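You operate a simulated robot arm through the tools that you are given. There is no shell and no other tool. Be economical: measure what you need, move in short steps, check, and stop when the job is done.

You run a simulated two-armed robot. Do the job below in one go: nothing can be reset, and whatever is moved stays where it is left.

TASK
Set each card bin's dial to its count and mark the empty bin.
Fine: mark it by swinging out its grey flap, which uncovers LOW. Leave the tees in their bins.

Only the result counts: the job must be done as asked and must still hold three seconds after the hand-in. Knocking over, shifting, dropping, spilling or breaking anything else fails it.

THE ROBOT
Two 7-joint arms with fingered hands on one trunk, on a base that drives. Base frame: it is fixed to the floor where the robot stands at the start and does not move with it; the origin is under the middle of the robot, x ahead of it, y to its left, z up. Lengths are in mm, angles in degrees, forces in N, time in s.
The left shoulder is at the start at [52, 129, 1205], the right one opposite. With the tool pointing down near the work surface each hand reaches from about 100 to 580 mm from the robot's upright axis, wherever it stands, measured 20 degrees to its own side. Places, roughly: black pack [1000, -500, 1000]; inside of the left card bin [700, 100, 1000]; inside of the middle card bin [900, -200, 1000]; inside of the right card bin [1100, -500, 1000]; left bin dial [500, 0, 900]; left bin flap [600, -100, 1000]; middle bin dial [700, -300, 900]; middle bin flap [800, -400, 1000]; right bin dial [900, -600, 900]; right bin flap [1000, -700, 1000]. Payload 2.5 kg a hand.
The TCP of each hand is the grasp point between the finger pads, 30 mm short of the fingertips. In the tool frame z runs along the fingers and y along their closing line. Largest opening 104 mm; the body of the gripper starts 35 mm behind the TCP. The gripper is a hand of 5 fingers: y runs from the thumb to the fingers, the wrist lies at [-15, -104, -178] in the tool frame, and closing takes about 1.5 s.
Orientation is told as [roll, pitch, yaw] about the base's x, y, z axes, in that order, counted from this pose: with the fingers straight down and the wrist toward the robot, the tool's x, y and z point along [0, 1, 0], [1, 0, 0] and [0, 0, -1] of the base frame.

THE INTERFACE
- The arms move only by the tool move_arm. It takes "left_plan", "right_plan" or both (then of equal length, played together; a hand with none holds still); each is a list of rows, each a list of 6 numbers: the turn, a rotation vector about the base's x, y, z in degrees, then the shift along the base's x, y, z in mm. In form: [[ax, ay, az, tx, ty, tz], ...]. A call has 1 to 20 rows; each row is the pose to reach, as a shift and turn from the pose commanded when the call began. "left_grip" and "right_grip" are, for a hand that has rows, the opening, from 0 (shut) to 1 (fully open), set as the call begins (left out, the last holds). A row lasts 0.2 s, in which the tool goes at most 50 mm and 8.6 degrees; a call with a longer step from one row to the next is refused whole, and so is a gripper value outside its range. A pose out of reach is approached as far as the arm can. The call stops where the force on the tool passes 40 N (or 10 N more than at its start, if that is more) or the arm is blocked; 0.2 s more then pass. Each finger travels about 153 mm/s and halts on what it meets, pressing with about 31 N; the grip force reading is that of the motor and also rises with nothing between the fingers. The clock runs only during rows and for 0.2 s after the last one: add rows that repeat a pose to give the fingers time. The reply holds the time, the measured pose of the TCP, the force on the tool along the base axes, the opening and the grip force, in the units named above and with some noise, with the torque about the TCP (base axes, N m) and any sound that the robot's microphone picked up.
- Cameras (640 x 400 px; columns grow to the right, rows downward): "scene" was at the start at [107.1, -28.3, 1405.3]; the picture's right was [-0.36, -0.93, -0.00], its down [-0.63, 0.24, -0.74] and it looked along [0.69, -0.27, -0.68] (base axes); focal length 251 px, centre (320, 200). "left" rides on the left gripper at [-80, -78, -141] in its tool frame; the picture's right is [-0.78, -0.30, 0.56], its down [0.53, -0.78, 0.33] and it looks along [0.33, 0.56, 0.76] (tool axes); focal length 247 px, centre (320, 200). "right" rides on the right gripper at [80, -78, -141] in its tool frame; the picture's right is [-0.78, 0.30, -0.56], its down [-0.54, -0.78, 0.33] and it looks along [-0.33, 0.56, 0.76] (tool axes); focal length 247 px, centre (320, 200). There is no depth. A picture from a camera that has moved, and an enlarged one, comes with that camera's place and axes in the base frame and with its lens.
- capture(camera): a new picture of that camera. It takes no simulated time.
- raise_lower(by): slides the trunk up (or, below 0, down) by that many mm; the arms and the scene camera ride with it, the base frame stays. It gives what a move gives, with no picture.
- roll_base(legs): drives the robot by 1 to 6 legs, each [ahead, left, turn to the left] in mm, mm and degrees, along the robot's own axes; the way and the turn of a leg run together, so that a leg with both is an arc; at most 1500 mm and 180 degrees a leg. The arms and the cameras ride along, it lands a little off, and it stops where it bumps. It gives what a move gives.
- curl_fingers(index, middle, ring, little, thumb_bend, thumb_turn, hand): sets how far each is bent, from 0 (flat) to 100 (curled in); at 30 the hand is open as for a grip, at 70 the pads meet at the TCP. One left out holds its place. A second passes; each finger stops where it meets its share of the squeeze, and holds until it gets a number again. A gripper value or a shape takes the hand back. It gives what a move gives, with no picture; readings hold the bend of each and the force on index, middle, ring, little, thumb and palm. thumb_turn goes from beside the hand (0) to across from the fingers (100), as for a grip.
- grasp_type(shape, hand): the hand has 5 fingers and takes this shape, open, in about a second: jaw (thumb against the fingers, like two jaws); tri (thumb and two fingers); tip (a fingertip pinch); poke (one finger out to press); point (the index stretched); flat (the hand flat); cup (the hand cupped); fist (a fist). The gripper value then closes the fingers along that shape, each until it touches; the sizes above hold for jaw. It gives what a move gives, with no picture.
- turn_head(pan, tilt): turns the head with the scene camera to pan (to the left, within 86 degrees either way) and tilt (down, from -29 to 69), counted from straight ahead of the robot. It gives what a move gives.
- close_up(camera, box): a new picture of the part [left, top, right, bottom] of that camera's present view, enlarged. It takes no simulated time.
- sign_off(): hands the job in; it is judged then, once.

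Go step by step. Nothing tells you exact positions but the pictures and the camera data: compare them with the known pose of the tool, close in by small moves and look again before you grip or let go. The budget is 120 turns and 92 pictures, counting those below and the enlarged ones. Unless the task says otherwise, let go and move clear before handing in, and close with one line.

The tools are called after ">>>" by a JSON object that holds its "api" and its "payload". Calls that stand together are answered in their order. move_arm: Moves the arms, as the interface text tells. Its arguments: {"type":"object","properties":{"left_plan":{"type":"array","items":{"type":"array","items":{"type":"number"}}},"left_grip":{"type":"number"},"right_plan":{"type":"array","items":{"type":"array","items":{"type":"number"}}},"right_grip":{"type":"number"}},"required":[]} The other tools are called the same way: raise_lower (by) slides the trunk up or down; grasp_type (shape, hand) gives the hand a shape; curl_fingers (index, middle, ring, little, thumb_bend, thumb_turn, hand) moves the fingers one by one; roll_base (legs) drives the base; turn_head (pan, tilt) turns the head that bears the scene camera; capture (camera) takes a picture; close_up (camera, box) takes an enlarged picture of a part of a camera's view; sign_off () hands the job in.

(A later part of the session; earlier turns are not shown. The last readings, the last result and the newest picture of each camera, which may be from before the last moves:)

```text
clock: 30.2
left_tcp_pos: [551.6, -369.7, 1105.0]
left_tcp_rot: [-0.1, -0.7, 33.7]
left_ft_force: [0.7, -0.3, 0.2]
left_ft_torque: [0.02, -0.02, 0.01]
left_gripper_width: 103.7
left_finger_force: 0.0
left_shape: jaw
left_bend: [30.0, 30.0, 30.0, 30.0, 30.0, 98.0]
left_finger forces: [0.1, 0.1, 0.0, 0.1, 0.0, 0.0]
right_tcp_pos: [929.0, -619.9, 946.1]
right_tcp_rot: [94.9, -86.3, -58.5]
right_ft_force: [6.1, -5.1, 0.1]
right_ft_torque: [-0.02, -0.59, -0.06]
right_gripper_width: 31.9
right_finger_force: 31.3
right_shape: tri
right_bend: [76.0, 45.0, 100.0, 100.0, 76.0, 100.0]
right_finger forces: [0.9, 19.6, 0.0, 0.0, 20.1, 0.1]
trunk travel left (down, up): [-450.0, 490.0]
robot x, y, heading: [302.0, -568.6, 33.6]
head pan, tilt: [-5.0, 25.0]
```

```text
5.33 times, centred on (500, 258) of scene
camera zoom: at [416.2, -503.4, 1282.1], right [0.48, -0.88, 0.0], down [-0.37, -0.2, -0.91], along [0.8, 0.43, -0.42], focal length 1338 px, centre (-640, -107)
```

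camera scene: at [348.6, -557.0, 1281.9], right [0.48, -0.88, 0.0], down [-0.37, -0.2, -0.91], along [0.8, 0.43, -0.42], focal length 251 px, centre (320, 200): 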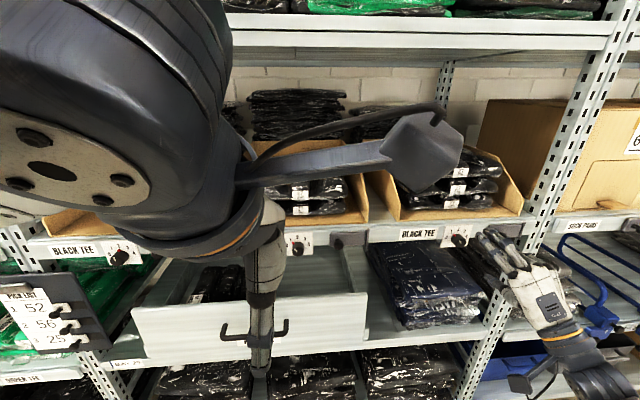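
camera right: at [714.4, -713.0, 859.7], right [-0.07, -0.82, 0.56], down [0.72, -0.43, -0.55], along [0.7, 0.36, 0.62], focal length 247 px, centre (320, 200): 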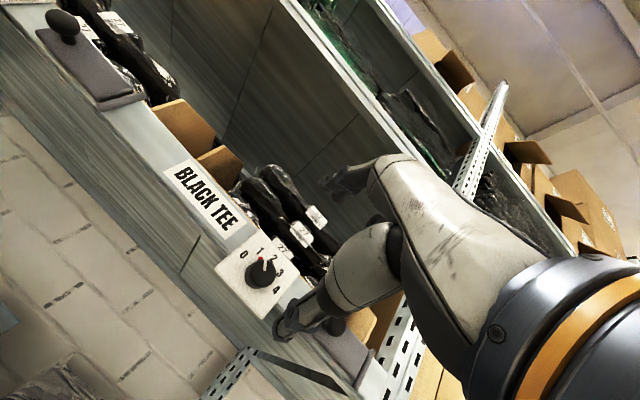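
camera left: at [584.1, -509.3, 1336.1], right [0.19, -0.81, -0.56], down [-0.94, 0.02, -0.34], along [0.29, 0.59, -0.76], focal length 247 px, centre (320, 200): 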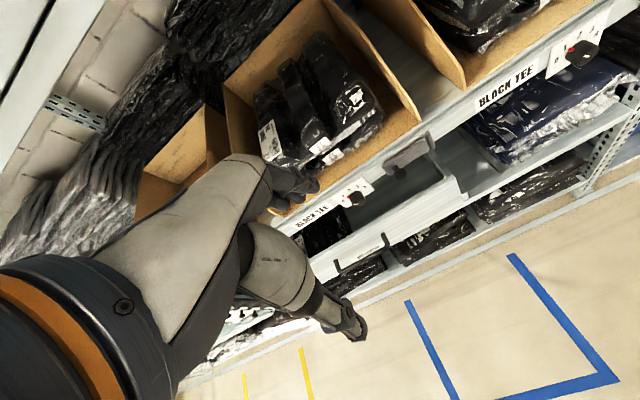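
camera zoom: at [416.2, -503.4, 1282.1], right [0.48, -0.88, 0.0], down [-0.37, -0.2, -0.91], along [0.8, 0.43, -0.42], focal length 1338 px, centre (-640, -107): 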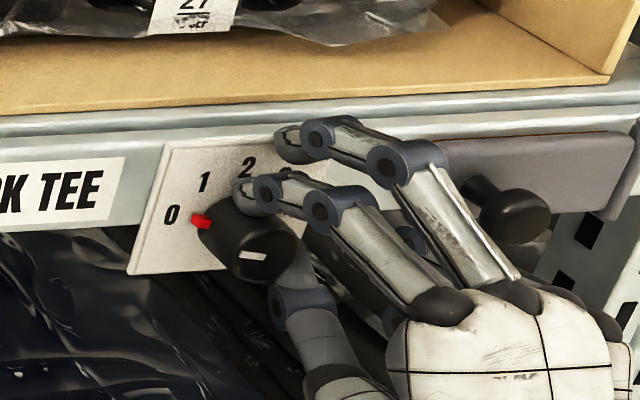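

The knob went the wrong way (to about -65°). The hand is about 6 mm too far right and too deep, with the middle finger touching the plate. I'll open, shift and look again.

>>> {"api": "move_arm", "payload": {"right_plan": [[0, 0, 0, 0, 0, 0], [0, 0, 0, 0, 0, 0], [0, 0, 0, 0, 0, 0], [0, 0, 0, -8, 1.6, 0], [0, 0, 0, -8, 1.6, 0]], "right_grip": 1}}

>>> {"api": "close_up", "payload": {"camera": "right", "box": [200, 150, 440, 300]}}

>>> {"api": "close_up", "payload": {"camera": "scene", "box": [440, 220, 560, 295]}}

```text
clock: 31.4
left_tcp_pos: [552.2, -369.4, 1103.4]
left_tcp_rot: [-0.2, -0.5, 33.7]
left_ft_force: [0.9, 0.4, -0.3]
left_ft_torque: [0.0, -0.02, -0.02]
left_gripper_width: 103.7
left_finger_force: 0.1
left_shape: jaw
left_bend: [30.0, 30.0, 30.0, 30.0, 30.0, 98.0]
left_finger forces: [0.1, 0.0, 0.1, 0.1, 0.0, 0.0]
right_tcp_pos: [922.1, -616.3, 943.5]
right_tcp_rot: [89.8, -86.5, -53.0]
right_ft_force: [-0.8, -0.4, 0.3]
right_ft_torque: [0.04, -0.04, 0.01]
right_gripper_width: 103.4
right_finger_force: 0.0
right_shape: tri
right_bend: [30.0, 30.0, 99.0, 99.0, 30.0, 98.0]
right_finger forces: [0.1, 0.1, 0.0, 0.0, 0.0, 0.0]
trunk travel left (down, up): [-450.0, 490.0]
robot x, y, heading: [304.2, -568.8, 33.6]
head pan, tilt: [-5.0, 25.0]
```

```text
2.67 times, centred on (320, 225) of right
camera zoom: at [758.0, -632.9, 870.1], right [0.03, -0.97, 0.25], down [0.56, -0.19, -0.81], along [0.83, 0.16, 0.53], focal length 659 px, centre (320, 133)
```

zoom: 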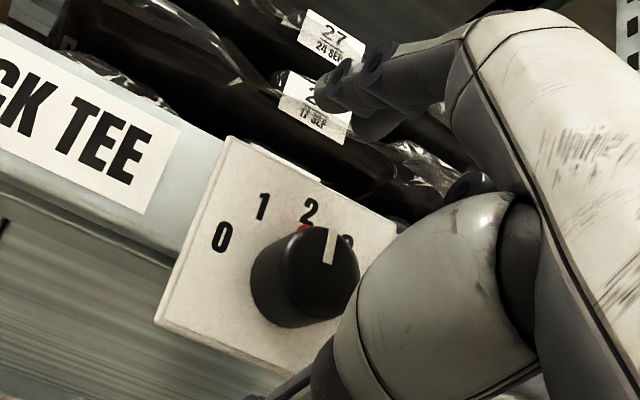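

```text
5.33 times, centred on (500, 258) of scene
camera zoom: at [416.4, -502.8, 1281.9], right [0.48, -0.88, 0.0], down [-0.37, -0.2, -0.91], along [0.8, 0.43, -0.42], focal length 1338 px, centre (-640, -107)
```

zoom: 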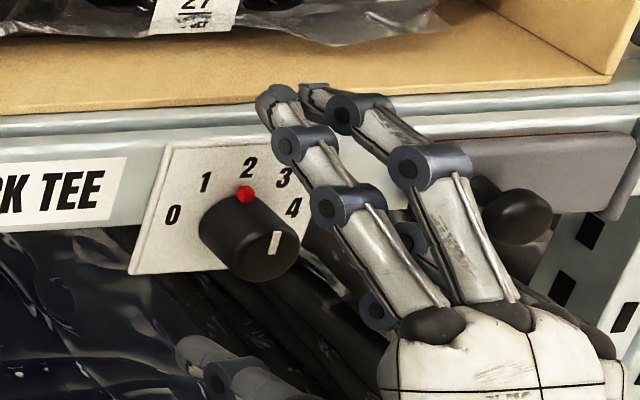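

On opening, the finger flicked the knob to about 2, so it turns easily. Alignment looks good now, so I'll grip again.

>>> {"api": "move_arm", "payload": {"right_plan": [[0, 0, 0, 0, 0, -2], [0, 0, 0, 0, 0, -2], [0, 0, 0, 0, 0, -2], [0, 0, 0, 0, 0, -2], [0, 0, 0, 0, 0, -2], [0, 0, 0, 0, 0, -2], [0, 0, 0, 0, 0, -2], [0, 0, 0, 0, 0, -2]], "right_grip": 0}}

>>> {"api": "close_up", "payload": {"camera": "right", "box": [200, 150, 440, 300]}}

>>> {"api": "close_up", "payload": {"camera": "scene", "box": [440, 220, 560, 295]}}

```text
clock: 33.2
left_tcp_pos: [552.8, -368.5, 1104.0]
left_tcp_rot: [-0.1, -0.6, 33.7]
left_ft_force: [0.0, 0.2, -0.7]
left_ft_torque: [0.0, 0.0, 0.0]
left_gripper_width: 103.9
left_finger_force: 0.1
left_shape: jaw
left_bend: [30.0, 30.0, 30.0, 30.0, 30.0, 98.0]
left_finger forces: [0.0, 0.0, 0.0, 0.0, 0.0, 0.0]
right_tcp_pos: [922.6, -617.5, 941.1]
right_tcp_rot: [89.0, -86.5, -52.3]
right_ft_force: [-0.4, 4.2, -1.2]
right_ft_torque: [-0.02, 0.06, 0.05]
right_gripper_width: 17.6
right_finger_force: 31.2
right_shape: tri
right_bend: [72.0, 61.0, 100.0, 100.0, 74.0, 100.0]
right_finger forces: [11.9, 14.0, 0.0, 0.1, 27.1, 0.0]
trunk travel left (down, up): [-450.0, 490.0]
robot x, y, heading: [305.6, -568.9, 33.7]
head pan, tilt: [-5.0, 25.0]
```

```text
2.67 times, centred on (320, 225) of right
camera zoom: at [758.4, -632.4, 868.1], right [0.03, -0.97, 0.25], down [0.56, -0.19, -0.81], along [0.83, 0.16, 0.53], focal length 659 px, centre (320, 133)
```

zoom: 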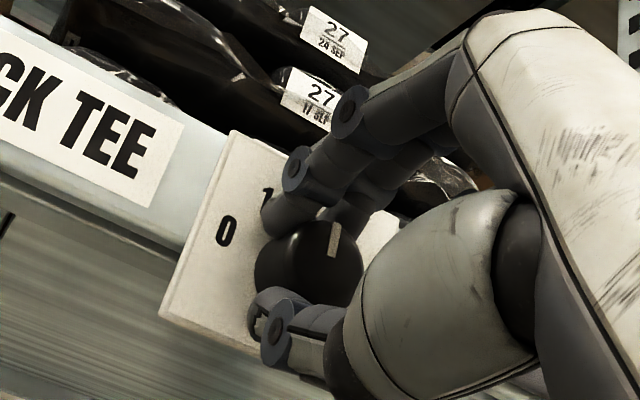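

```text
5.33 times, centred on (500, 258) of scene
camera zoom: at [416.5, -502.4, 1281.9], right [0.48, -0.88, 0.0], down [-0.37, -0.2, -0.91], along [0.8, 0.43, -0.42], focal length 1338 px, centre (-640, -107)
```

zoom: 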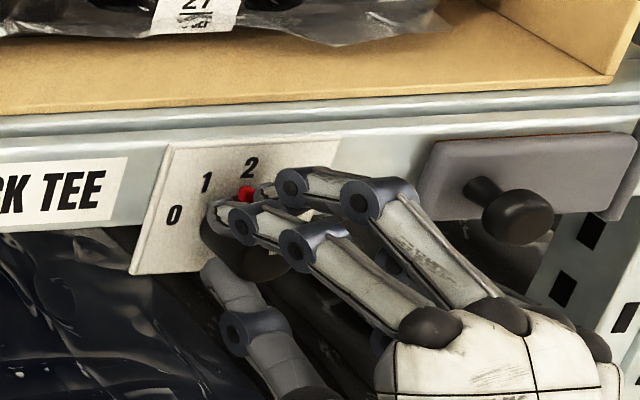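

This is a well-balanced grip with the marker near 2. I'll turn clockwise about 36°.

>>> {"api": "move_arm", "payload": {"right_plan": [[5, 3.3, 0, 0, 0, 0], [10, 6.7, 0, 0, 0, 0], [15, 10, 0, 0, 0, 0], [20, 13.4, 0, 0, 0, 0], [25, 16.7, 0, 0, 0, 0], [30, 20, 0, 0, 0, 0], [30, 20, 0, 0, 0, 0]]}}

>>> {"api": "close_up", "payload": {"camera": "right", "box": [200, 150, 440, 300]}}

>>> {"api": "close_up", "payload": {"camera": "scene", "box": [440, 220, 560, 295]}}

```text
clock: 34.8
left_tcp_pos: [552.0, -368.3, 1103.6]
left_tcp_rot: [-0.1, -0.6, 33.8]
left_ft_force: [-0.3, 0.8, 0.0]
left_ft_torque: [-0.01, 0.02, 0.0]
left_gripper_width: 103.6
left_finger_force: 0.0
left_shape: jaw
left_bend: [30.0, 30.0, 30.0, 30.0, 30.0, 98.0]
left_finger forces: [0.1, 0.0, 0.0, 0.1, 0.1, 0.1]
right_tcp_pos: [921.6, -615.7, 943.6]
right_tcp_rot: [92.9, -50.4, -56.0]
right_ft_force: [8.3, 1.8, 5.8]
right_ft_torque: [0.1, -0.2, -0.14]
right_gripper_width: 16.5
right_finger_force: 31.4
right_shape: tri
right_bend: [71.0, 60.0, 100.0, 100.0, 74.0, 100.0]
right_finger forces: [12.9, 17.9, 0.0, 0.0, 24.0, 0.0]
trunk travel left (down, up): [-450.0, 490.0]
robot x, y, heading: [304.2, -566.8, 33.8]
head pan, tilt: [-5.0, 25.0]
```

```text
2.67 times, centred on (320, 225) of right
camera zoom: at [742.7, -609.5, 928.1], right [0.02, -0.96, -0.28], down [0.24, 0.28, -0.93], along [0.97, -0.05, 0.24], focal length 659 px, centre (320, 133)
```

zoom: 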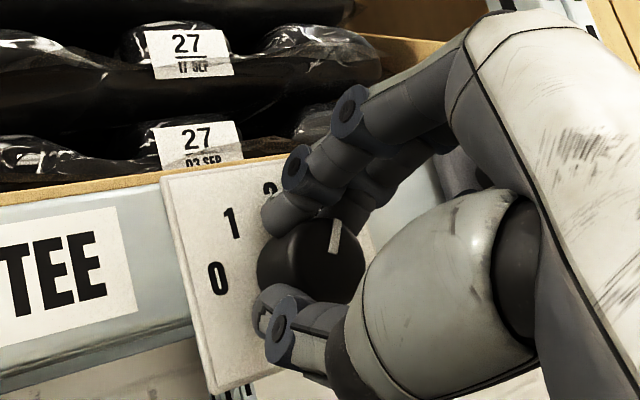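

```text
5.33 times, centred on (500, 258) of scene
camera zoom: at [416.6, -502.6, 1281.9], right [0.48, -0.88, 0.0], down [-0.37, -0.2, -0.91], along [0.8, 0.43, -0.42], focal length 1338 px, centre (-640, -107)
```

zoom: 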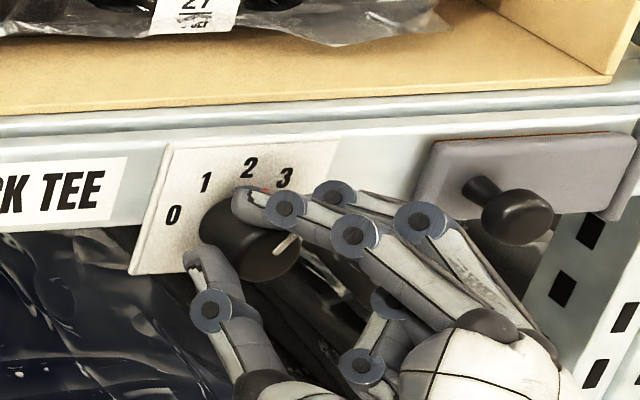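

The hand turned 36° without slipping, but the marker is hidden. I'll open and check.

>>> {"api": "move_arm", "payload": {"right_plan": [[0, 0, 0, 0, 0, 0], [0, 0, 0, 0, 0, 0], [0, 0, 0, 0, 0, 0]], "right_grip": 1}}

>>> {"api": "close_up", "payload": {"camera": "right", "box": [200, 150, 440, 300]}}

>>> {"api": "close_up", "payload": {"camera": "scene", "box": [440, 220, 560, 295]}}

```text
clock: 35.6
left_tcp_pos: [552.0, -369.9, 1104.6]
left_tcp_rot: [-0.1, -0.5, 33.7]
left_ft_force: [0.5, 0.0, -0.5]
left_ft_torque: [0.01, 0.02, 0.01]
left_gripper_width: 103.7
left_finger_force: 0.2
left_shape: jaw
left_bend: [30.0, 30.0, 30.0, 30.0, 30.0, 98.0]
left_finger forces: [0.1, 0.0, 0.0, 0.0, 0.0, 0.1]
right_tcp_pos: [922.0, -616.9, 941.8]
right_tcp_rot: [92.7, -50.4, -55.9]
right_ft_force: [0.3, 0.6, -0.4]
right_ft_torque: [-0.01, -0.02, -0.01]
right_gripper_width: 103.6
right_finger_force: 0.1
right_shape: tri
right_bend: [30.0, 30.0, 99.0, 99.0, 30.0, 98.0]
right_finger forces: [0.0, 0.1, 0.0, 0.1, 0.0, 0.1]
trunk travel left (down, up): [-450.0, 490.0]
robot x, y, heading: [302.5, -564.0, 33.5]
head pan, tilt: [-5.0, 25.0]
```

```text
2.67 times, centred on (320, 225) of right
camera zoom: at [742.5, -609.6, 927.3], right [0.02, -0.96, -0.28], down [0.24, 0.28, -0.93], along [0.97, -0.05, 0.24], focal length 659 px, centre (320, 133)
```

zoom: 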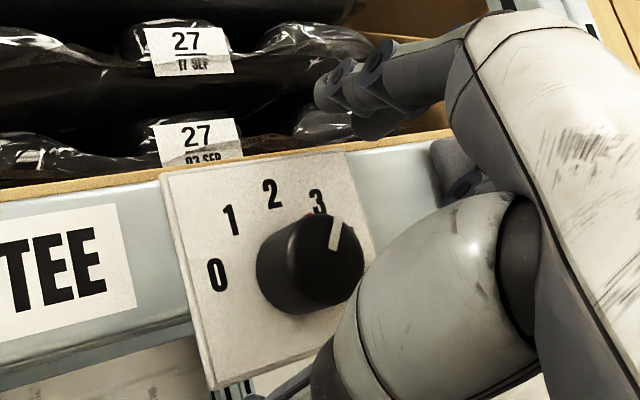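

```text
5.33 times, centred on (500, 258) of scene
camera zoom: at [416.4, -502.9, 1281.9], right [0.48, -0.88, 0.0], down [-0.37, -0.2, -0.91], along [0.8, 0.43, -0.42], focal length 1338 px, centre (-640, -107)
```

zoom: 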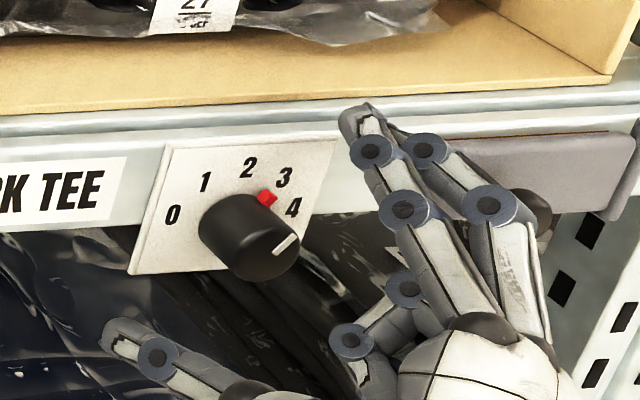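

The marker is close to 3. I'll back off 70 mm to read it without the fingers in the way.

>>> {"api": "roll_base", "payload": {"legs": [[-70, 0, 0]]}}

>>> {"api": "close_up", "payload": {"camera": "right", "box": [180, 160, 340, 260]}}

>>> {"api": "close_up", "payload": {"camera": "scene", "box": [420, 210, 500, 260]}}

```text
clock: 36.6
left_tcp_pos: [493.1, -406.9, 1103.0]
left_tcp_rot: [-0.1, -0.6, 33.7]
left_ft_force: [-0.3, 0.2, -0.8]
left_ft_torque: [0.0, -0.04, 0.02]
left_gripper_width: 103.7
left_finger_force: 0.0
left_shape: jaw
left_bend: [30.0, 30.0, 30.0, 30.0, 30.0, 98.0]
left_finger forces: [0.0, 0.1, 0.0, 0.1, 0.0, 0.0]
right_tcp_pos: [863.4, -655.1, 941.9]
right_tcp_rot: [92.8, -50.5, -56.0]
right_ft_force: [-0.1, -0.3, 0.4]
right_ft_torque: [0.01, 0.01, 0.0]
right_gripper_width: 103.5
right_finger_force: 0.0
right_shape: tri
right_bend: [30.0, 30.0, 99.0, 99.0, 30.0, 98.0]
right_finger forces: [0.0, 0.1, 0.0, 0.0, 0.1, 0.1]
trunk travel left (down, up): [-450.0, 490.0]
robot x, y, heading: [246.1, -604.5, 33.8]
head pan, tilt: [-5.0, 25.0]
```

```text
4.00 times, centred on (260, 210) of right
camera zoom: at [684.6, -648.1, 927.6], right [0.02, -0.96, -0.28], down [0.24, 0.28, -0.93], along [0.97, -0.05, 0.24], focal length 988 px, centre (560, 160)
```

zoom: 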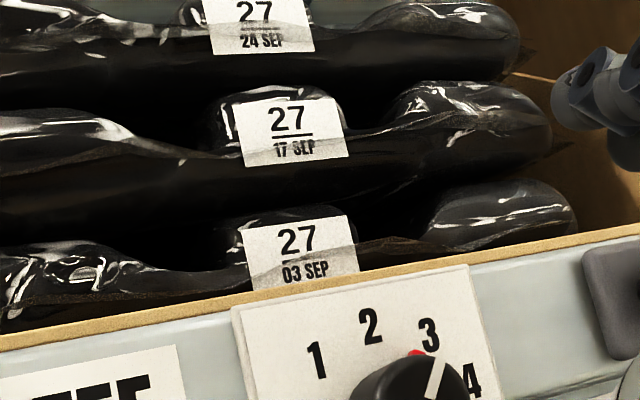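

```text
8.00 times, centred on (460, 235) of scene
camera zoom: at [358.4, -541.4, 1282.0], right [0.48, -0.88, 0.0], down [-0.37, -0.2, -0.91], along [0.8, 0.43, -0.42], focal length 2007 px, centre (-800, -80)
```

zoom: 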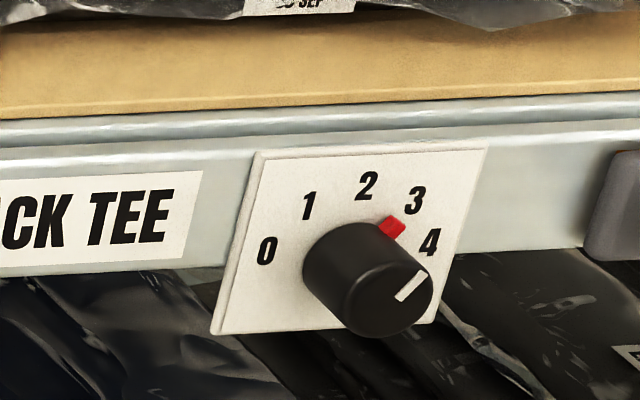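

The right dial reads 3 and its three packs are confirmed. From here the left hand can reach the left dial, so I'll pull the right hand back and bring the left hand round to point at the shelf.

>>> {"api": "grasp_type", "payload": {"hand": "left", "shape": "tri"}}

>>> {"api": "move_arm", "payload": {"left_plan": [[4.2, -6.2, 0, -14, 24, 0], [8.3, -12.5, 0, -27, 50, 0], [12.5, -18.7, 0, -41, 80, 0], [16.7, -25, 0, -54, 115, -15], [20.8, -31.2, 0, -67, 150, -32], [25, -37.5, 0, -80, 185, -50], [29.2, -43.7, 0, -90, 220, -68], [33.3, -50, 0, -90, 255, -86], [37.5, -56.2, 0, -85, 285, -104], [41.7, -62.4, 0, -80, 315, -122], [45.8, -68.7, 0, -74, 343, -140], [50, -74.9, 0, -67, 370, -155], [50, -74.9, 0, -67, 370, -155]], "right_plan": [[0, 0, 0, -8, -6, 0], [0, 0, 0, -17, -11, 0], [0, 0, 0, -25, -17, 0], [0, 0, 0, -33, -22, 0], [0, 0, 0, -42, -28, 0], [0, 0, 0, -50, -33, 0], [0, 0, 0, -58, -39, 0], [0, 0, 0, -67, -44, 0], [0, 0, 0, -75, -50, 0], [0, 0, 0, -83, -55, 0], [0, 0, 0, -92, -61, 0], [0, 0, 0, -100, -66, 0], [0, 0, 0, -100, -66, 0]]}}

>>> {"api": "turn_head", "payload": {"pan": 25, "tilt": 30}}

>>> {"api": "capture", "payload": {"camera": "scene"}}

>>> {"api": "capture", "payload": {"camera": "left"}}

```text
clock: 37.5
left_tcp_pos: [493.3, -406.9, 1104.2]
left_tcp_rot: [-0.1, -0.5, 33.8]
left_ft_force: [-0.4, 0.5, -0.3]
left_ft_torque: [0.0, 0.0, 0.01]
left_gripper_width: 103.6
left_finger_force: 0.0
left_shape: tri
left_bend: [30.0, 30.0, 99.0, 99.0, 30.0, 98.0]
left_finger forces: [0.0, 0.0, 0.0, 0.0, 0.0, 0.0]
right_tcp_pos: [863.2, -655.9, 942.5]
right_tcp_rot: [92.7, -50.4, -56.0]
right_ft_force: [0.4, -0.2, -0.4]
right_ft_torque: [-0.01, -0.03, -0.01]
right_gripper_width: 103.6
right_finger_force: 0.1
right_shape: tri
right_bend: [30.0, 30.0, 99.0, 99.0, 30.0, 98.0]
right_finger forces: [0.1, 0.0, 0.0, 0.0, 0.1, 0.0]
trunk travel left (down, up): [-450.0, 490.0]
robot x, y, heading: [244.7, -606.4, 33.5]
head pan, tilt: [-5.0, 25.0]
```

```text
clock: 40.3
left_tcp_pos: [427.1, -37.2, 948.3]
left_tcp_rot: [179.5, -89.2, -145.9]
left_ft_force: [-0.9, -0.1, -1.0]
left_ft_torque: [-0.02, -0.04, 0.01]
left_gripper_width: 103.9
left_finger_force: 0.0
left_shape: tri
left_bend: [30.0, 30.0, 99.0, 99.0, 30.0, 98.0]
left_finger forces: [0.1, 0.0, 0.1, 0.0, 0.1, 0.0]
left hand out of reach, approached as far as the arm can: row 4, 5, 6, 7, 8
right_tcp_pos: [764.0, -720.3, 942.3]
right_tcp_rot: [92.8, -50.3, -56.0]
right_ft_force: [0.2, 0.5, 0.1]
right_ft_torque: [-0.02, -0.03, 0.01]
right_gripper_width: 103.4
right_finger_force: 0.1
right_shape: tri
right_bend: [30.0, 30.0, 99.0, 99.0, 30.0, 98.0]
right_finger forces: [0.1, 0.0, 0.1, 0.0, 0.1, 0.0]
trunk travel left (down, up): [-450.0, 490.0]
robot x, y, heading: [241.5, -605.6, 33.5]
head pan, tilt: [-5.0, 25.0]
```

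```text
clock: 41.3
left_tcp_pos: [427.0, -37.0, 948.2]
left_tcp_rot: [176.2, -89.2, -142.5]
left_ft_force: [0.0, -0.3, 1.3]
left_ft_torque: [0.02, 0.01, 0.02]
left_gripper_width: 103.8
left_finger_force: 0.1
left_shape: tri
left_bend: [30.0, 30.0, 99.0, 99.0, 30.0, 98.0]
left_finger forces: [0.0, 0.0, 0.0, 0.0, 0.1, 0.1]
right_tcp_pos: [765.0, -720.5, 941.6]
right_tcp_rot: [92.6, -50.5, -56.0]
right_ft_force: [-0.7, -1.1, -0.7]
right_ft_torque: [-0.01, 0.02, 0.01]
right_gripper_width: 103.7
right_finger_force: 0.1
right_shape: tri
right_bend: [30.0, 30.0, 99.0, 99.0, 30.0, 98.0]
right_finger forces: [0.0, 0.0, 0.0, 0.0, 0.1, 0.1]
trunk travel left (down, up): [-450.0, 490.0]
robot x, y, heading: [245.3, -607.4, 33.9]
head pan, tilt: [25.0, 30.0]
```

```text
49 pictures are left
camera scene: at [325.0, -508.1, 1274.0], right [0.85, -0.52, 0.0], down [-0.26, -0.43, -0.87], along [0.45, 0.74, -0.5], focal length 251 px, centre (320, 200)
```

scene: 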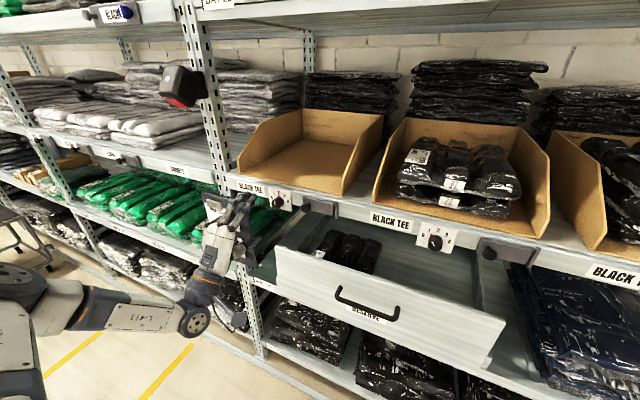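

```text
48 pictures are left
camera left: at [354.9, -180.1, 870.9], right [0.9, -0.34, -0.29], down [-0.01, 0.64, -0.77], along [0.44, 0.7, 0.57], focal length 247 px, centre (320, 200)
```

left: 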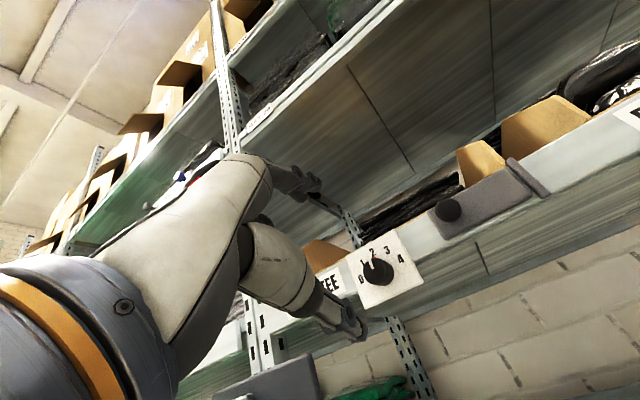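

The middle bin's two packs and the empty left bin are clear here. The left dial is 111 mm ahead of the left hand, which is aligned to about 10 mm. I'll pre-roll it +36° with a small correction, then move in 55 mm.

>>> {"api": "move_arm", "payload": {"left_plan": [[6, 4, 0, 1, -1, -3], [12, 8, 0, 2, -2, -6], [18, 12, 0, 3, -3, -9], [24, 16, 0, 3, -4, -10], [30, 20, 0, 3, -5, -11], [30, 20, 0, 3, -5, -11]]}}

>>> {"api": "roll_base", "payload": {"legs": [[55, 0, 0]]}}

>>> {"api": "close_up", "payload": {"camera": "left", "box": [220, 150, 460, 300]}}

>>> {"api": "close_up", "payload": {"camera": "scene", "box": [180, 160, 340, 260]}}

```text
clock: 42.7
left_tcp_pos: [430.1, -42.5, 937.9]
left_tcp_rot: [90.8, -53.8, -57.5]
left_ft_force: [-0.7, -0.1, 0.1]
left_ft_torque: [-0.01, 0.03, 0.02]
left_gripper_width: 103.9
left_finger_force: 0.1
left_shape: tri
left_bend: [30.0, 30.0, 99.0, 99.0, 30.0, 98.0]
left_finger forces: [0.0, 0.0, 0.0, 0.1, 0.0, 0.0]
right_tcp_pos: [764.6, -720.9, 942.1]
right_tcp_rot: [92.7, -50.4, -56.0]
right_ft_force: [0.3, -0.2, -0.6]
right_ft_torque: [0.0, 0.0, -0.02]
right_gripper_width: 103.5
right_finger_force: 0.0
right_shape: tri
right_bend: [30.0, 30.0, 99.0, 99.0, 30.0, 98.0]
right_finger forces: [0.1, 0.0, 0.0, 0.0, 0.0, 0.0]
trunk travel left (down, up): [-450.0, 490.0]
robot x, y, heading: [243.2, -603.4, 33.6]
head pan, tilt: [25.0, 30.0]
```

```text
clock: 43.6
left_tcp_pos: [476.2, -11.8, 938.4]
left_tcp_rot: [90.9, -53.9, -57.6]
left_ft_force: [0.0, -0.7, -0.7]
left_ft_torque: [-0.01, -0.01, 0.02]
left_gripper_width: 104.0
left_finger_force: 0.1
left_shape: tri
left_bend: [30.0, 30.0, 99.0, 99.0, 30.0, 98.0]
left_finger forces: [0.1, 0.0, 0.1, 0.0, 0.1, 0.1]
right_tcp_pos: [809.3, -690.9, 942.2]
right_tcp_rot: [92.6, -50.4, -56.1]
right_ft_force: [0.2, -1.3, -0.6]
right_ft_torque: [0.02, 0.0, 0.0]
right_gripper_width: 103.9
right_finger_force: 0.1
right_shape: tri
right_bend: [30.0, 30.0, 99.0, 99.0, 30.0, 98.0]
right_finger forces: [0.1, 0.0, 0.0, 0.1, 0.0, 0.0]
trunk travel left (down, up): [-450.0, 490.0]
robot x, y, heading: [291.1, -575.5, 33.3]
head pan, tilt: [25.0, 30.0]
```

```text
2.67 times, centred on (340, 225) of left
camera zoom: at [369.6, -103.8, 828.1], right [0.72, -0.07, -0.69], down [-0.21, 0.93, -0.31], along [0.66, 0.37, 0.65], focal length 659 px, centre (267, 133)
```

zoom: 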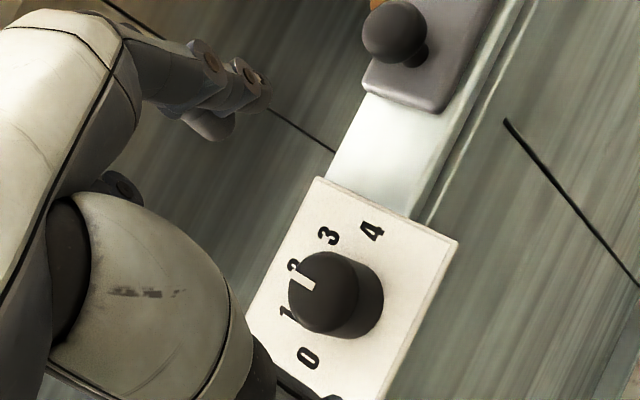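

```text
4.00 times, centred on (260, 210) of scene
camera zoom: at [371.1, -477.6, 1273.9], right [0.85, -0.52, 0.0], down [-0.26, -0.43, -0.87], along [0.45, 0.74, -0.5], focal length 1003 px, centre (560, 160)
```

zoom: 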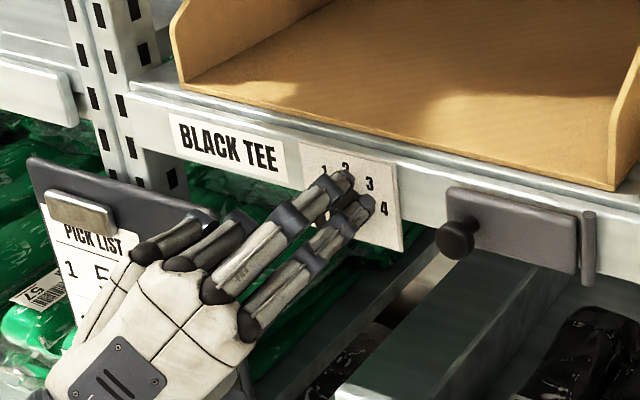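

The knob is 55 mm ahead and nearly centred. I'll bring the base in 36 mm, and 3 mm left.

>>> {"api": "roll_base", "payload": {"legs": [[36, 3.2, 0]]}}

>>> {"api": "close_up", "payload": {"camera": "left", "box": [220, 150, 460, 300]}}

```text
clock: 44.5
left_tcp_pos: [504.7, 10.4, 938.4]
left_tcp_rot: [90.9, -53.9, -57.5]
left_ft_force: [0.3, 0.0, 0.2]
left_ft_torque: [0.01, -0.01, 0.03]
left_gripper_width: 104.0
left_finger_force: 0.1
left_shape: tri
left_bend: [30.0, 30.0, 99.0, 99.0, 30.0, 98.0]
left_finger forces: [0.0, 0.0, 0.0, 0.0, 0.0, 0.0]
right_tcp_pos: [838.5, -667.7, 941.4]
right_tcp_rot: [92.8, -50.4, -56.1]
right_ft_force: [-0.6, 0.5, 0.4]
right_ft_torque: [0.0, 0.02, 0.0]
right_gripper_width: 103.5
right_finger_force: 0.1
right_shape: tri
right_bend: [30.0, 30.0, 99.0, 99.0, 30.0, 98.0]
right_finger forces: [0.0, 0.0, 0.0, 0.0, 0.1, 0.0]
trunk travel left (down, up): [-450.0, 490.0]
robot x, y, heading: [314.8, -552.8, 33.3]
head pan, tilt: [25.0, 30.0]
```

```text
2.67 times, centred on (340, 225) of left
camera zoom: at [397.7, -81.4, 828.1], right [0.72, -0.07, -0.69], down [-0.21, 0.93, -0.31], along [0.66, 0.37, 0.65], focal length 659 px, centre (267, 133)
```

zoom: 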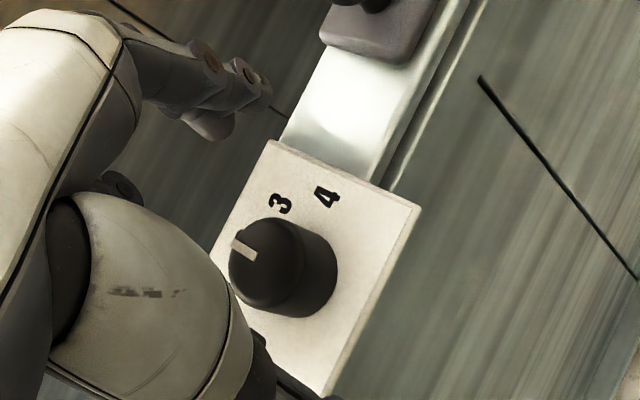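

Alignment matches the good grip on the right dial. I'll close the left hand and turn counter-clockwise about 40° as a first step.

>>> {"api": "move_arm", "payload": {"left_plan": [[0, 0, 0, 0.4, -0.7, 1], [0, 0, 0, 0.4, -0.7, 1], [0, 0, 0, 0.4, -0.7, 1], [0, 0, 0, 0.4, -0.7, 1], [0, 0, 0, 0.4, -0.7, 1], [0, 0, 0, 0.4, -0.7, 1], [0, 0, 0, 0.4, -0.7, 1], [0, 0, 0, 0.4, -0.7, 1]], "left_grip": 0}}

>>> {"api": "close_up", "payload": {"camera": "left", "box": [220, 150, 460, 300]}}

```text
clock: 46.3
left_tcp_pos: [506.2, 9.3, 938.4]
left_tcp_rot: [90.8, -54.0, -57.5]
left_ft_force: [3.6, 0.1, -3.3]
left_ft_torque: [-0.04, 0.07, -0.05]
left_gripper_width: 17.4
left_finger_force: 31.2
left_shape: tri
left_bend: [72.0, 62.0, 100.0, 100.0, 74.0, 100.0]
left_finger forces: [12.4, 14.0, 0.1, 0.1, 27.9, 0.0]
right_tcp_pos: [839.1, -669.4, 941.1]
right_tcp_rot: [92.8, -50.4, -56.0]
right_ft_force: [-0.2, 1.0, 0.8]
right_ft_torque: [0.01, 0.0, 0.01]
right_gripper_width: 104.0
right_finger_force: 0.0
right_shape: tri
right_bend: [30.0, 30.0, 99.0, 99.0, 30.0, 98.0]
right_finger forces: [0.1, 0.0, 0.1, 0.0, 0.0, 0.1]
trunk travel left (down, up): [-450.0, 490.0]
robot x, y, heading: [318.5, -553.0, 33.3]
head pan, tilt: [25.0, 30.0]
```

```text
2.67 times, centred on (340, 225) of left
camera zoom: at [398.7, -82.3, 829.3], right [0.72, -0.07, -0.69], down [-0.21, 0.93, -0.31], along [0.66, 0.37, 0.65], focal length 659 px, centre (267, 133)
```

zoom: 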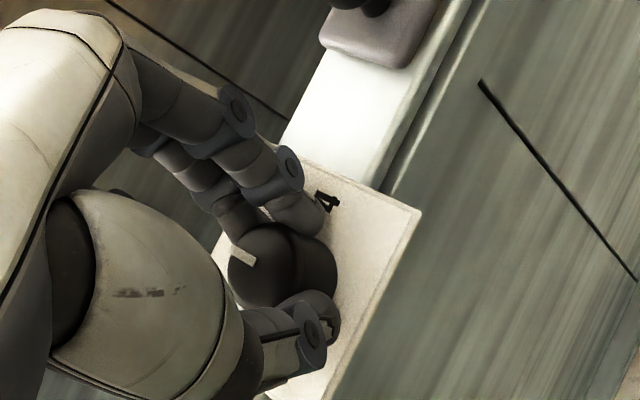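

A good, balanced grip. I'll turn counter-clockwise 80° in one smooth run.

>>> {"api": "move_arm", "payload": {"left_plan": [[-6.65, -4.45, 0, 0, 0, 0], [-13.3, -8.9, 0, 0, 0, 0], [-19.95, -13.35, 0, 0, 0, 0], [-26.6, -17.8, 0, 0, 0, 0], [-33.25, -22.25, 0, 0, 0, 0], [-39.9, -26.7, 0, 0, 0, 0], [-46.5, -31.15, 0, 0, 0, 0], [-53.2, -35.6, 0, 0, 0, 0], [-59.8, -40, 0, 0, 0, 0], [-66.5, -44.5, 0, 0, 0, 0], [-66.5, -44.5, 0, 0, 0, 0]]}}

>>> {"api": "close_up", "payload": {"camera": "left", "box": [220, 150, 460, 300]}}

```text
clock: 48.7
left_tcp_pos: [505.0, 9.9, 941.0]
left_tcp_rot: [-91.2, -46.1, 125.2]
left_ft_force: [4.5, 5.9, 15.6]
left_ft_torque: [0.4, -0.26, 0.17]
left_gripper_width: 16.5
left_finger_force: 30.8
left_shape: tri
left_bend: [71.0, 59.0, 100.0, 100.0, 75.0, 100.0]
left_finger forces: [17.5, 19.0, 0.1, 0.0, 23.0, 0.0]
right_tcp_pos: [838.4, -668.6, 942.0]
right_tcp_rot: [92.8, -50.3, -56.1]
right_ft_force: [0.0, -0.4, -1.1]
right_ft_torque: [-0.02, -0.01, -0.04]
right_gripper_width: 103.8
right_finger_force: 0.0
right_shape: tri
right_bend: [30.0, 30.0, 99.0, 99.0, 30.0, 98.0]
right_finger forces: [0.0, 0.0, 0.0, 0.0, 0.0, 0.0]
trunk travel left (down, up): [-450.0, 490.0]
robot x, y, heading: [317.5, -550.6, 33.6]
head pan, tilt: [25.0, 30.0]
```

```text
2.67 times, centred on (340, 225) of left
camera zoom: at [450.7, -161.1, 939.8], right [0.89, -0.32, 0.33], down [0.37, 0.07, -0.93], along [0.28, 0.94, 0.18], focal length 659 px, centre (267, 133)
```

zoom: 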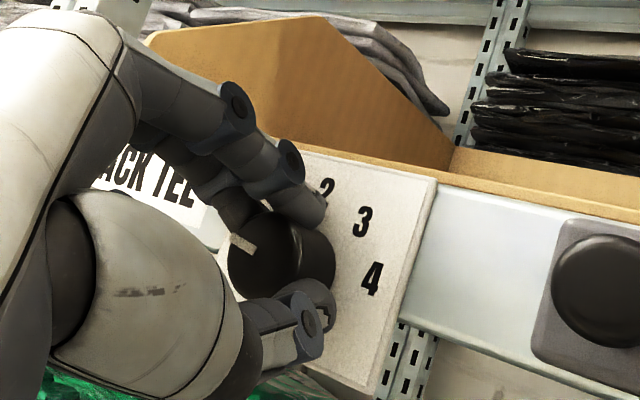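

The knob followed the hand. I'll open and back off to read it.

>>> {"api": "move_arm", "payload": {"left_plan": [[0, 0, 0, 0, 0, 0], [0, 0, 0, 0, 0, 0], [0, 0, 0, 0, 0, 0], [0, 0, 0, 0, 0, 0]], "left_grip": 1}}

>>> {"api": "roll_base", "payload": {"legs": [[-70, 0, 0]]}}

>>> {"api": "capture", "payload": {"camera": "left"}}

>>> {"api": "close_up", "payload": {"camera": "scene", "box": [240, 180, 320, 230]}}

```text
clock: 49.7
left_tcp_pos: [504.6, 9.9, 938.3]
left_tcp_rot: [-90.9, -46.0, 124.8]
left_ft_force: [0.1, -1.1, -0.4]
left_ft_torque: [0.01, -0.01, 0.0]
left_gripper_width: 103.5
left_finger_force: 0.1
left_shape: tri
left_bend: [30.0, 30.0, 99.0, 99.0, 30.0, 98.0]
left_finger forces: [0.1, 0.0, 0.0, 0.0, 0.0, 0.1]
right_tcp_pos: [838.3, -668.2, 941.6]
right_tcp_rot: [92.7, -50.5, -56.1]
right_ft_force: [1.3, 0.0, -0.6]
right_ft_torque: [-0.02, -0.01, 0.03]
right_gripper_width: 103.5
right_finger_force: 0.0
right_shape: tri
right_bend: [30.0, 30.0, 99.0, 99.0, 30.0, 98.0]
right_finger forces: [0.0, 0.1, 0.0, 0.1, 0.1, 0.1]
trunk travel left (down, up): [-450.0, 490.0]
robot x, y, heading: [315.1, -553.1, 33.2]
head pan, tilt: [25.0, 30.0]
```

```text
clock: 50.7
left_tcp_pos: [445.6, -28.4, 938.9]
left_tcp_rot: [-91.1, -46.1, 125.0]
left_ft_force: [-0.3, 0.0, 0.2]
left_ft_torque: [-0.02, -0.04, 0.03]
left_gripper_width: 103.4
left_finger_force: 0.1
left_shape: tri
left_bend: [30.0, 30.0, 99.0, 99.0, 30.0, 98.0]
left_finger forces: [0.1, 0.0, 0.0, 0.1, 0.0, 0.0]
right_tcp_pos: [780.3, -707.1, 942.5]
right_tcp_rot: [92.8, -50.5, -56.0]
right_ft_force: [0.5, -0.2, 0.1]
right_ft_torque: [0.0, 0.0, -0.04]
right_gripper_width: 103.7
right_finger_force: 0.0
right_shape: tri
right_bend: [30.0, 30.0, 99.0, 99.0, 30.0, 98.0]
right_finger forces: [0.0, 0.1, 0.1, 0.0, 0.1, 0.0]
trunk travel left (down, up): [-450.0, 490.0]
robot x, y, heading: [261.4, -593.7, 33.9]
head pan, tilt: [25.0, 30.0]
```

```text
42 pictures are left
camera left: at [391.5, -199.5, 938.5], right [0.89, -0.32, 0.33], down [0.37, 0.07, -0.93], along [0.27, 0.94, 0.18], focal length 247 px, centre (320, 200)
```

left: 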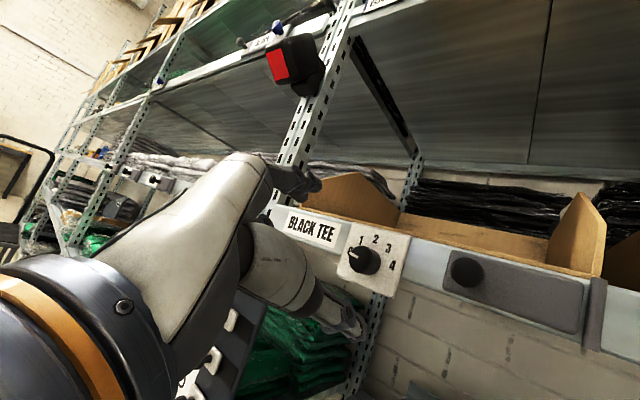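

```text
8.00 times, centred on (280, 205) of scene
camera zoom: at [340.0, -494.3, 1274.0], right [0.85, -0.52, 0.0], down [-0.26, -0.43, -0.87], along [0.45, 0.74, -0.5], focal length 2007 px, centre (640, 160)
```

zoom: 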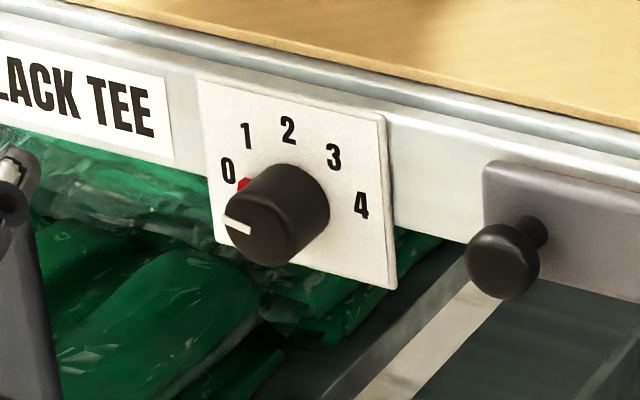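

The left dial reads 0. The left bin's flap has its knob at about (561, -55, 956), with a hinge rod on the right. I'll un-roll the left hand, raise it 16 mm and move the base right 87 mm to line up with the flap knob.

>>> {"api": "move_arm", "payload": {"left_plan": [[6.1, 4.1, 0, 0, 0, 3], [12.2, 8.2, 0, 0, 0, 6], [18.3, 12.3, 0, 0, 0, 9], [24.4, 16.4, 0, 0, 0, 12], [30.5, 20.4, 0, 0, 0, 14], [36.6, 24.5, 0, 0, 0, 16], [36.6, 24.5, 0, 0, 0, 16]]}}

>>> {"api": "roll_base", "payload": {"legs": [[25, -87, 0]]}}

>>> {"api": "close_up", "payload": {"camera": "left", "box": [220, 120, 540, 320]}}

>>> {"api": "close_up", "payload": {"camera": "scene", "box": [160, 140, 320, 240]}}

```text
clock: 52.3
left_tcp_pos: [446.0, -28.7, 955.8]
left_tcp_rot: [162.3, -89.1, -128.5]
left_ft_force: [-0.6, 0.3, 0.1]
left_ft_torque: [-0.01, -0.01, 0.0]
left_gripper_width: 103.7
left_finger_force: 0.1
left_shape: tri
left_bend: [30.0, 30.0, 99.0, 99.0, 30.0, 98.0]
left_finger forces: [0.0, 0.0, 0.0, 0.1, 0.1, 0.1]
right_tcp_pos: [780.6, -706.8, 941.8]
right_tcp_rot: [92.7, -50.4, -56.0]
right_ft_force: [-0.6, -0.1, -0.4]
right_ft_torque: [-0.04, 0.02, 0.0]
right_gripper_width: 104.0
right_finger_force: 0.0
right_shape: tri
right_bend: [30.0, 30.0, 99.0, 99.0, 30.0, 98.0]
right_finger forces: [0.0, 0.0, 0.1, 0.0, 0.1, 0.1]
trunk travel left (down, up): [-450.0, 490.0]
robot x, y, heading: [260.7, -594.5, 33.9]
head pan, tilt: [25.0, 30.0]
```

```text
clock: 53.4
left_tcp_pos: [515.4, -84.8, 955.0]
left_tcp_rot: [170.8, -89.3, -137.2]
left_ft_force: [-0.7, -0.5, -0.4]
left_ft_torque: [0.01, 0.02, 0.01]
left_gripper_width: 103.8
left_finger_force: 0.0
left_shape: tri
left_bend: [30.0, 30.0, 99.0, 99.0, 30.0, 98.0]
left_finger forces: [0.0, 0.0, 0.0, 0.0, 0.1, 0.0]
right_tcp_pos: [847.0, -764.9, 941.0]
right_tcp_rot: [92.7, -50.3, -56.1]
right_ft_force: [0.1, 0.8, 0.4]
right_ft_torque: [-0.01, -0.02, 0.03]
right_gripper_width: 103.8
right_finger_force: 0.0
right_shape: tri
right_bend: [30.0, 30.0, 99.0, 99.0, 30.0, 98.0]
right_finger forces: [0.2, 0.1, 0.0, 0.0, 0.0, 0.0]
trunk travel left (down, up): [-450.0, 490.0]
robot x, y, heading: [328.1, -649.4, 33.3]
head pan, tilt: [25.0, 30.0]
```

```text
2.00 times, centred on (380, 220) of left
camera zoom: at [441.8, -229.2, 877.4], right [0.9, -0.34, -0.29], down [-0.01, 0.64, -0.77], along [0.44, 0.69, 0.57], focal length 494 px, centre (200, 160)
```

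zoom: 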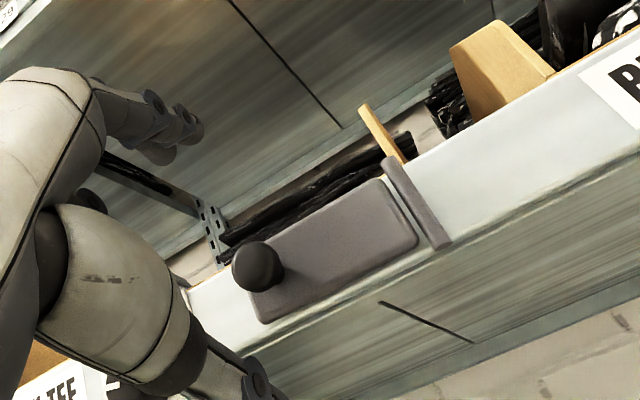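

```text
4.00 times, centred on (240, 190) of scene
camera zoom: at [408.1, -551.2, 1274.0], right [0.85, -0.52, 0.0], down [-0.26, -0.43, -0.87], along [0.45, 0.74, -0.5], focal length 1003 px, centre (640, 240)
```

zoom: 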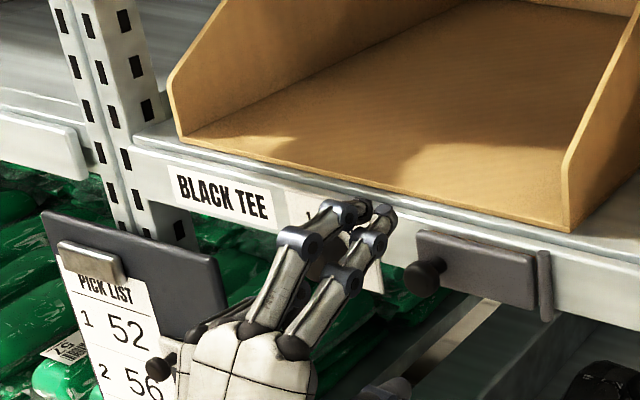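

The flap knob's place is confirmed at (561, -56, 959). I'll move in 36 mm and 7 mm right to bring it between the fingers.

>>> {"api": "roll_base", "payload": {"legs": [[36, -7, 0]]}}

>>> {"api": "close_up", "payload": {"camera": "left", "box": [220, 150, 460, 300]}}

```text
clock: 54.2
left_tcp_pos: [547.8, -71.6, 955.2]
left_tcp_rot: [171.8, -89.2, -138.2]
left_ft_force: [0.2, 0.5, 0.0]
left_ft_torque: [0.03, 0.0, -0.02]
left_gripper_width: 103.7
left_finger_force: 0.0
left_shape: tri
left_bend: [30.0, 30.0, 99.0, 99.0, 30.0, 98.0]
left_finger forces: [0.0, 0.0, 0.0, 0.1, 0.0, 0.0]
right_tcp_pos: [878.8, -749.8, 941.0]
right_tcp_rot: [92.7, -50.3, -56.1]
right_ft_force: [-1.2, 0.4, -0.1]
right_ft_torque: [0.01, 0.0, 0.01]
right_gripper_width: 103.8
right_finger_force: 0.1
right_shape: tri
right_bend: [30.0, 30.0, 99.0, 99.0, 30.0, 98.0]
right_finger forces: [0.0, 0.0, 0.0, 0.0, 0.0, 0.1]
trunk travel left (down, up): [-450.0, 490.0]
robot x, y, heading: [361.0, -638.5, 33.3]
head pan, tilt: [25.0, 30.0]
```

```text
2.67 times, centred on (340, 225) of left
camera zoom: at [475.3, -215.2, 877.2], right [0.9, -0.34, -0.29], down [-0.01, 0.64, -0.77], along [0.44, 0.69, 0.57], focal length 659 px, centre (267, 133)
```

zoom: 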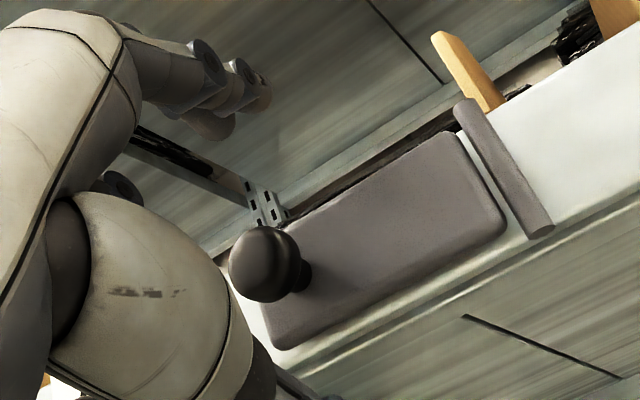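

Well centred. Closing on the flap knob.

>>> {"api": "move_arm", "payload": {"left_plan": [[0, 0, 0, 0, 0, 1], [0, 0, 0, 0, 0, 1], [0, 0, 0, 0, 0, 1], [0, 0, 0, 0, 0, 1], [0, 0, 0, 0, 0, 1], [0, 0, 0, 0, 0, 1], [0, 0, 0, 0, 0, 1], [0, 0, 0, 0, 0, 1]], "left_grip": 0}}

>>> {"api": "close_up", "payload": {"camera": "left", "box": [220, 150, 460, 300]}}

```text
clock: 56.0
left_tcp_pos: [549.9, -72.3, 956.1]
left_tcp_rot: [160.8, -89.4, -127.4]
left_ft_force: [11.7, -8.7, -8.4]
left_ft_torque: [-0.05, 0.13, -0.28]
left_gripper_width: 9.4
left_finger_force: 31.0
left_shape: tri
left_bend: [70.0, 64.0, 100.0, 100.0, 76.0, 100.0]
left_finger forces: [15.2, 10.5, 0.0, 0.0, 24.9, 0.1]
right_tcp_pos: [881.5, -750.2, 941.5]
right_tcp_rot: [92.6, -50.4, -56.2]
right_ft_force: [-0.2, 0.3, 0.5]
right_ft_torque: [0.01, 0.02, 0.0]
right_gripper_width: 103.8
right_finger_force: 0.1
right_shape: tri
right_bend: [30.0, 30.0, 99.0, 99.0, 30.0, 98.0]
right_finger forces: [0.1, 0.0, 0.0, 0.0, 0.0, 0.0]
trunk travel left (down, up): [-450.0, 490.0]
robot x, y, heading: [364.7, -632.8, 33.5]
head pan, tilt: [25.0, 30.0]
```

```text
2.67 times, centred on (340, 225) of left
camera zoom: at [476.5, -215.6, 877.6], right [0.89, -0.34, -0.29], down [-0.01, 0.64, -0.77], along [0.45, 0.69, 0.56], focal length 659 px, centre (267, 133)
```

zoom: 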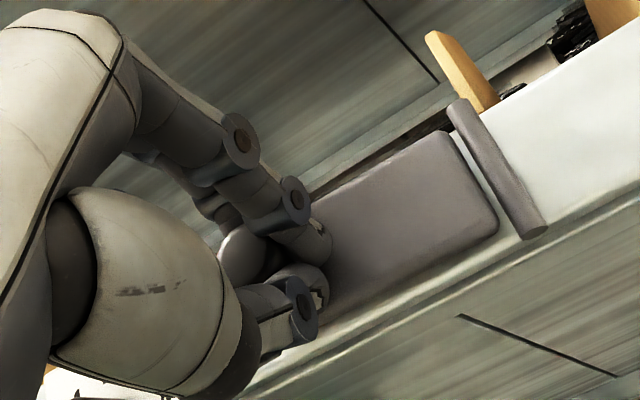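

The flap knob is held. I'll pull it along the hinge arc (hinge about 68 mm right of it), yawing the hand to match, up to about 32°.

>>> {"api": "move_arm", "payload": {"left_plan": [[0, 0, 4, -1.8, -5.7, 0], [0, 0, 8, -3.3, -11.3, 0], [0, 0, 12, -4.3, -17.1, 0], [0, 0, 16, -4.9, -22.9, 0], [0, 0, 20, -5, -28.8, 0], [0, 0, 24, -4.8, -34.8, 0], [0, 0, 28, -4, -40.6, 0], [0, 0, 32, -3.1, -46.4, 0]]}}

>>> {"api": "capture", "payload": {"camera": "left"}}

>>> {"api": "close_up", "payload": {"camera": "scene", "box": [140, 130, 340, 255]}}

```text
clock: 57.9
left_tcp_pos: [544.3, -118.0, 954.7]
left_tcp_rot: [160.6, -89.3, -94.8]
left_ft_force: [9.4, 0.2, -7.8]
left_ft_torque: [-0.08, 0.06, -0.1]
left_gripper_width: 9.4
left_finger_force: 30.7
left_shape: tri
left_bend: [70.0, 65.0, 100.0, 100.0, 76.0, 100.0]
left_finger forces: [12.8, 10.4, 0.0, 0.0, 24.4, 0.0]
right_tcp_pos: [881.9, -750.2, 941.4]
right_tcp_rot: [92.7, -50.5, -56.0]
right_ft_force: [-0.6, 0.0, -0.2]
right_ft_torque: [0.04, 0.0, -0.05]
right_gripper_width: 103.7
right_finger_force: 0.2
right_shape: tri
right_bend: [30.0, 30.0, 99.0, 99.0, 30.0, 98.0]
right_finger forces: [0.0, 0.0, 0.0, 0.0, 0.0, 0.1]
trunk travel left (down, up): [-450.0, 490.0]
robot x, y, heading: [363.0, -634.3, 33.6]
head pan, tilt: [25.0, 30.0]
```

```text
36 pictures are left
camera left: at [559.9, -278.0, 877.5], right [0.94, 0.19, -0.29], down [-0.35, 0.53, -0.77], along [0.01, 0.82, 0.57], focal length 247 px, centre (320, 200)
```

left: 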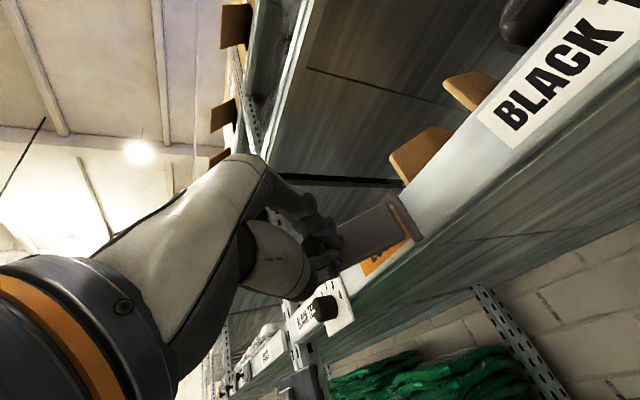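

```text
3.20 times, centred on (240, 192) of scene
camera zoom: at [442.7, -536.4, 1273.7], right [0.85, -0.52, 0.0], down [-0.26, -0.43, -0.87], along [0.45, 0.74, -0.5], focal length 803 px, centre (576, 224)
```

zoom: 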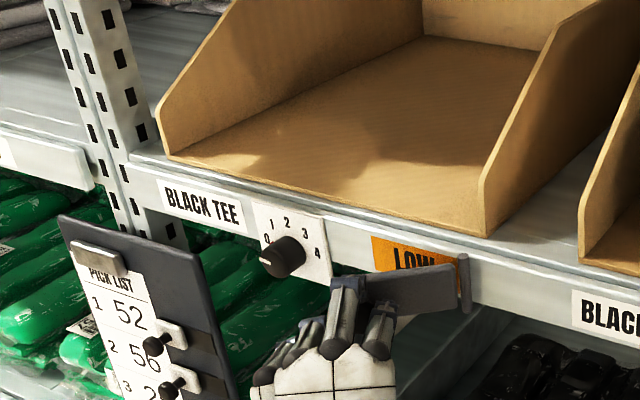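

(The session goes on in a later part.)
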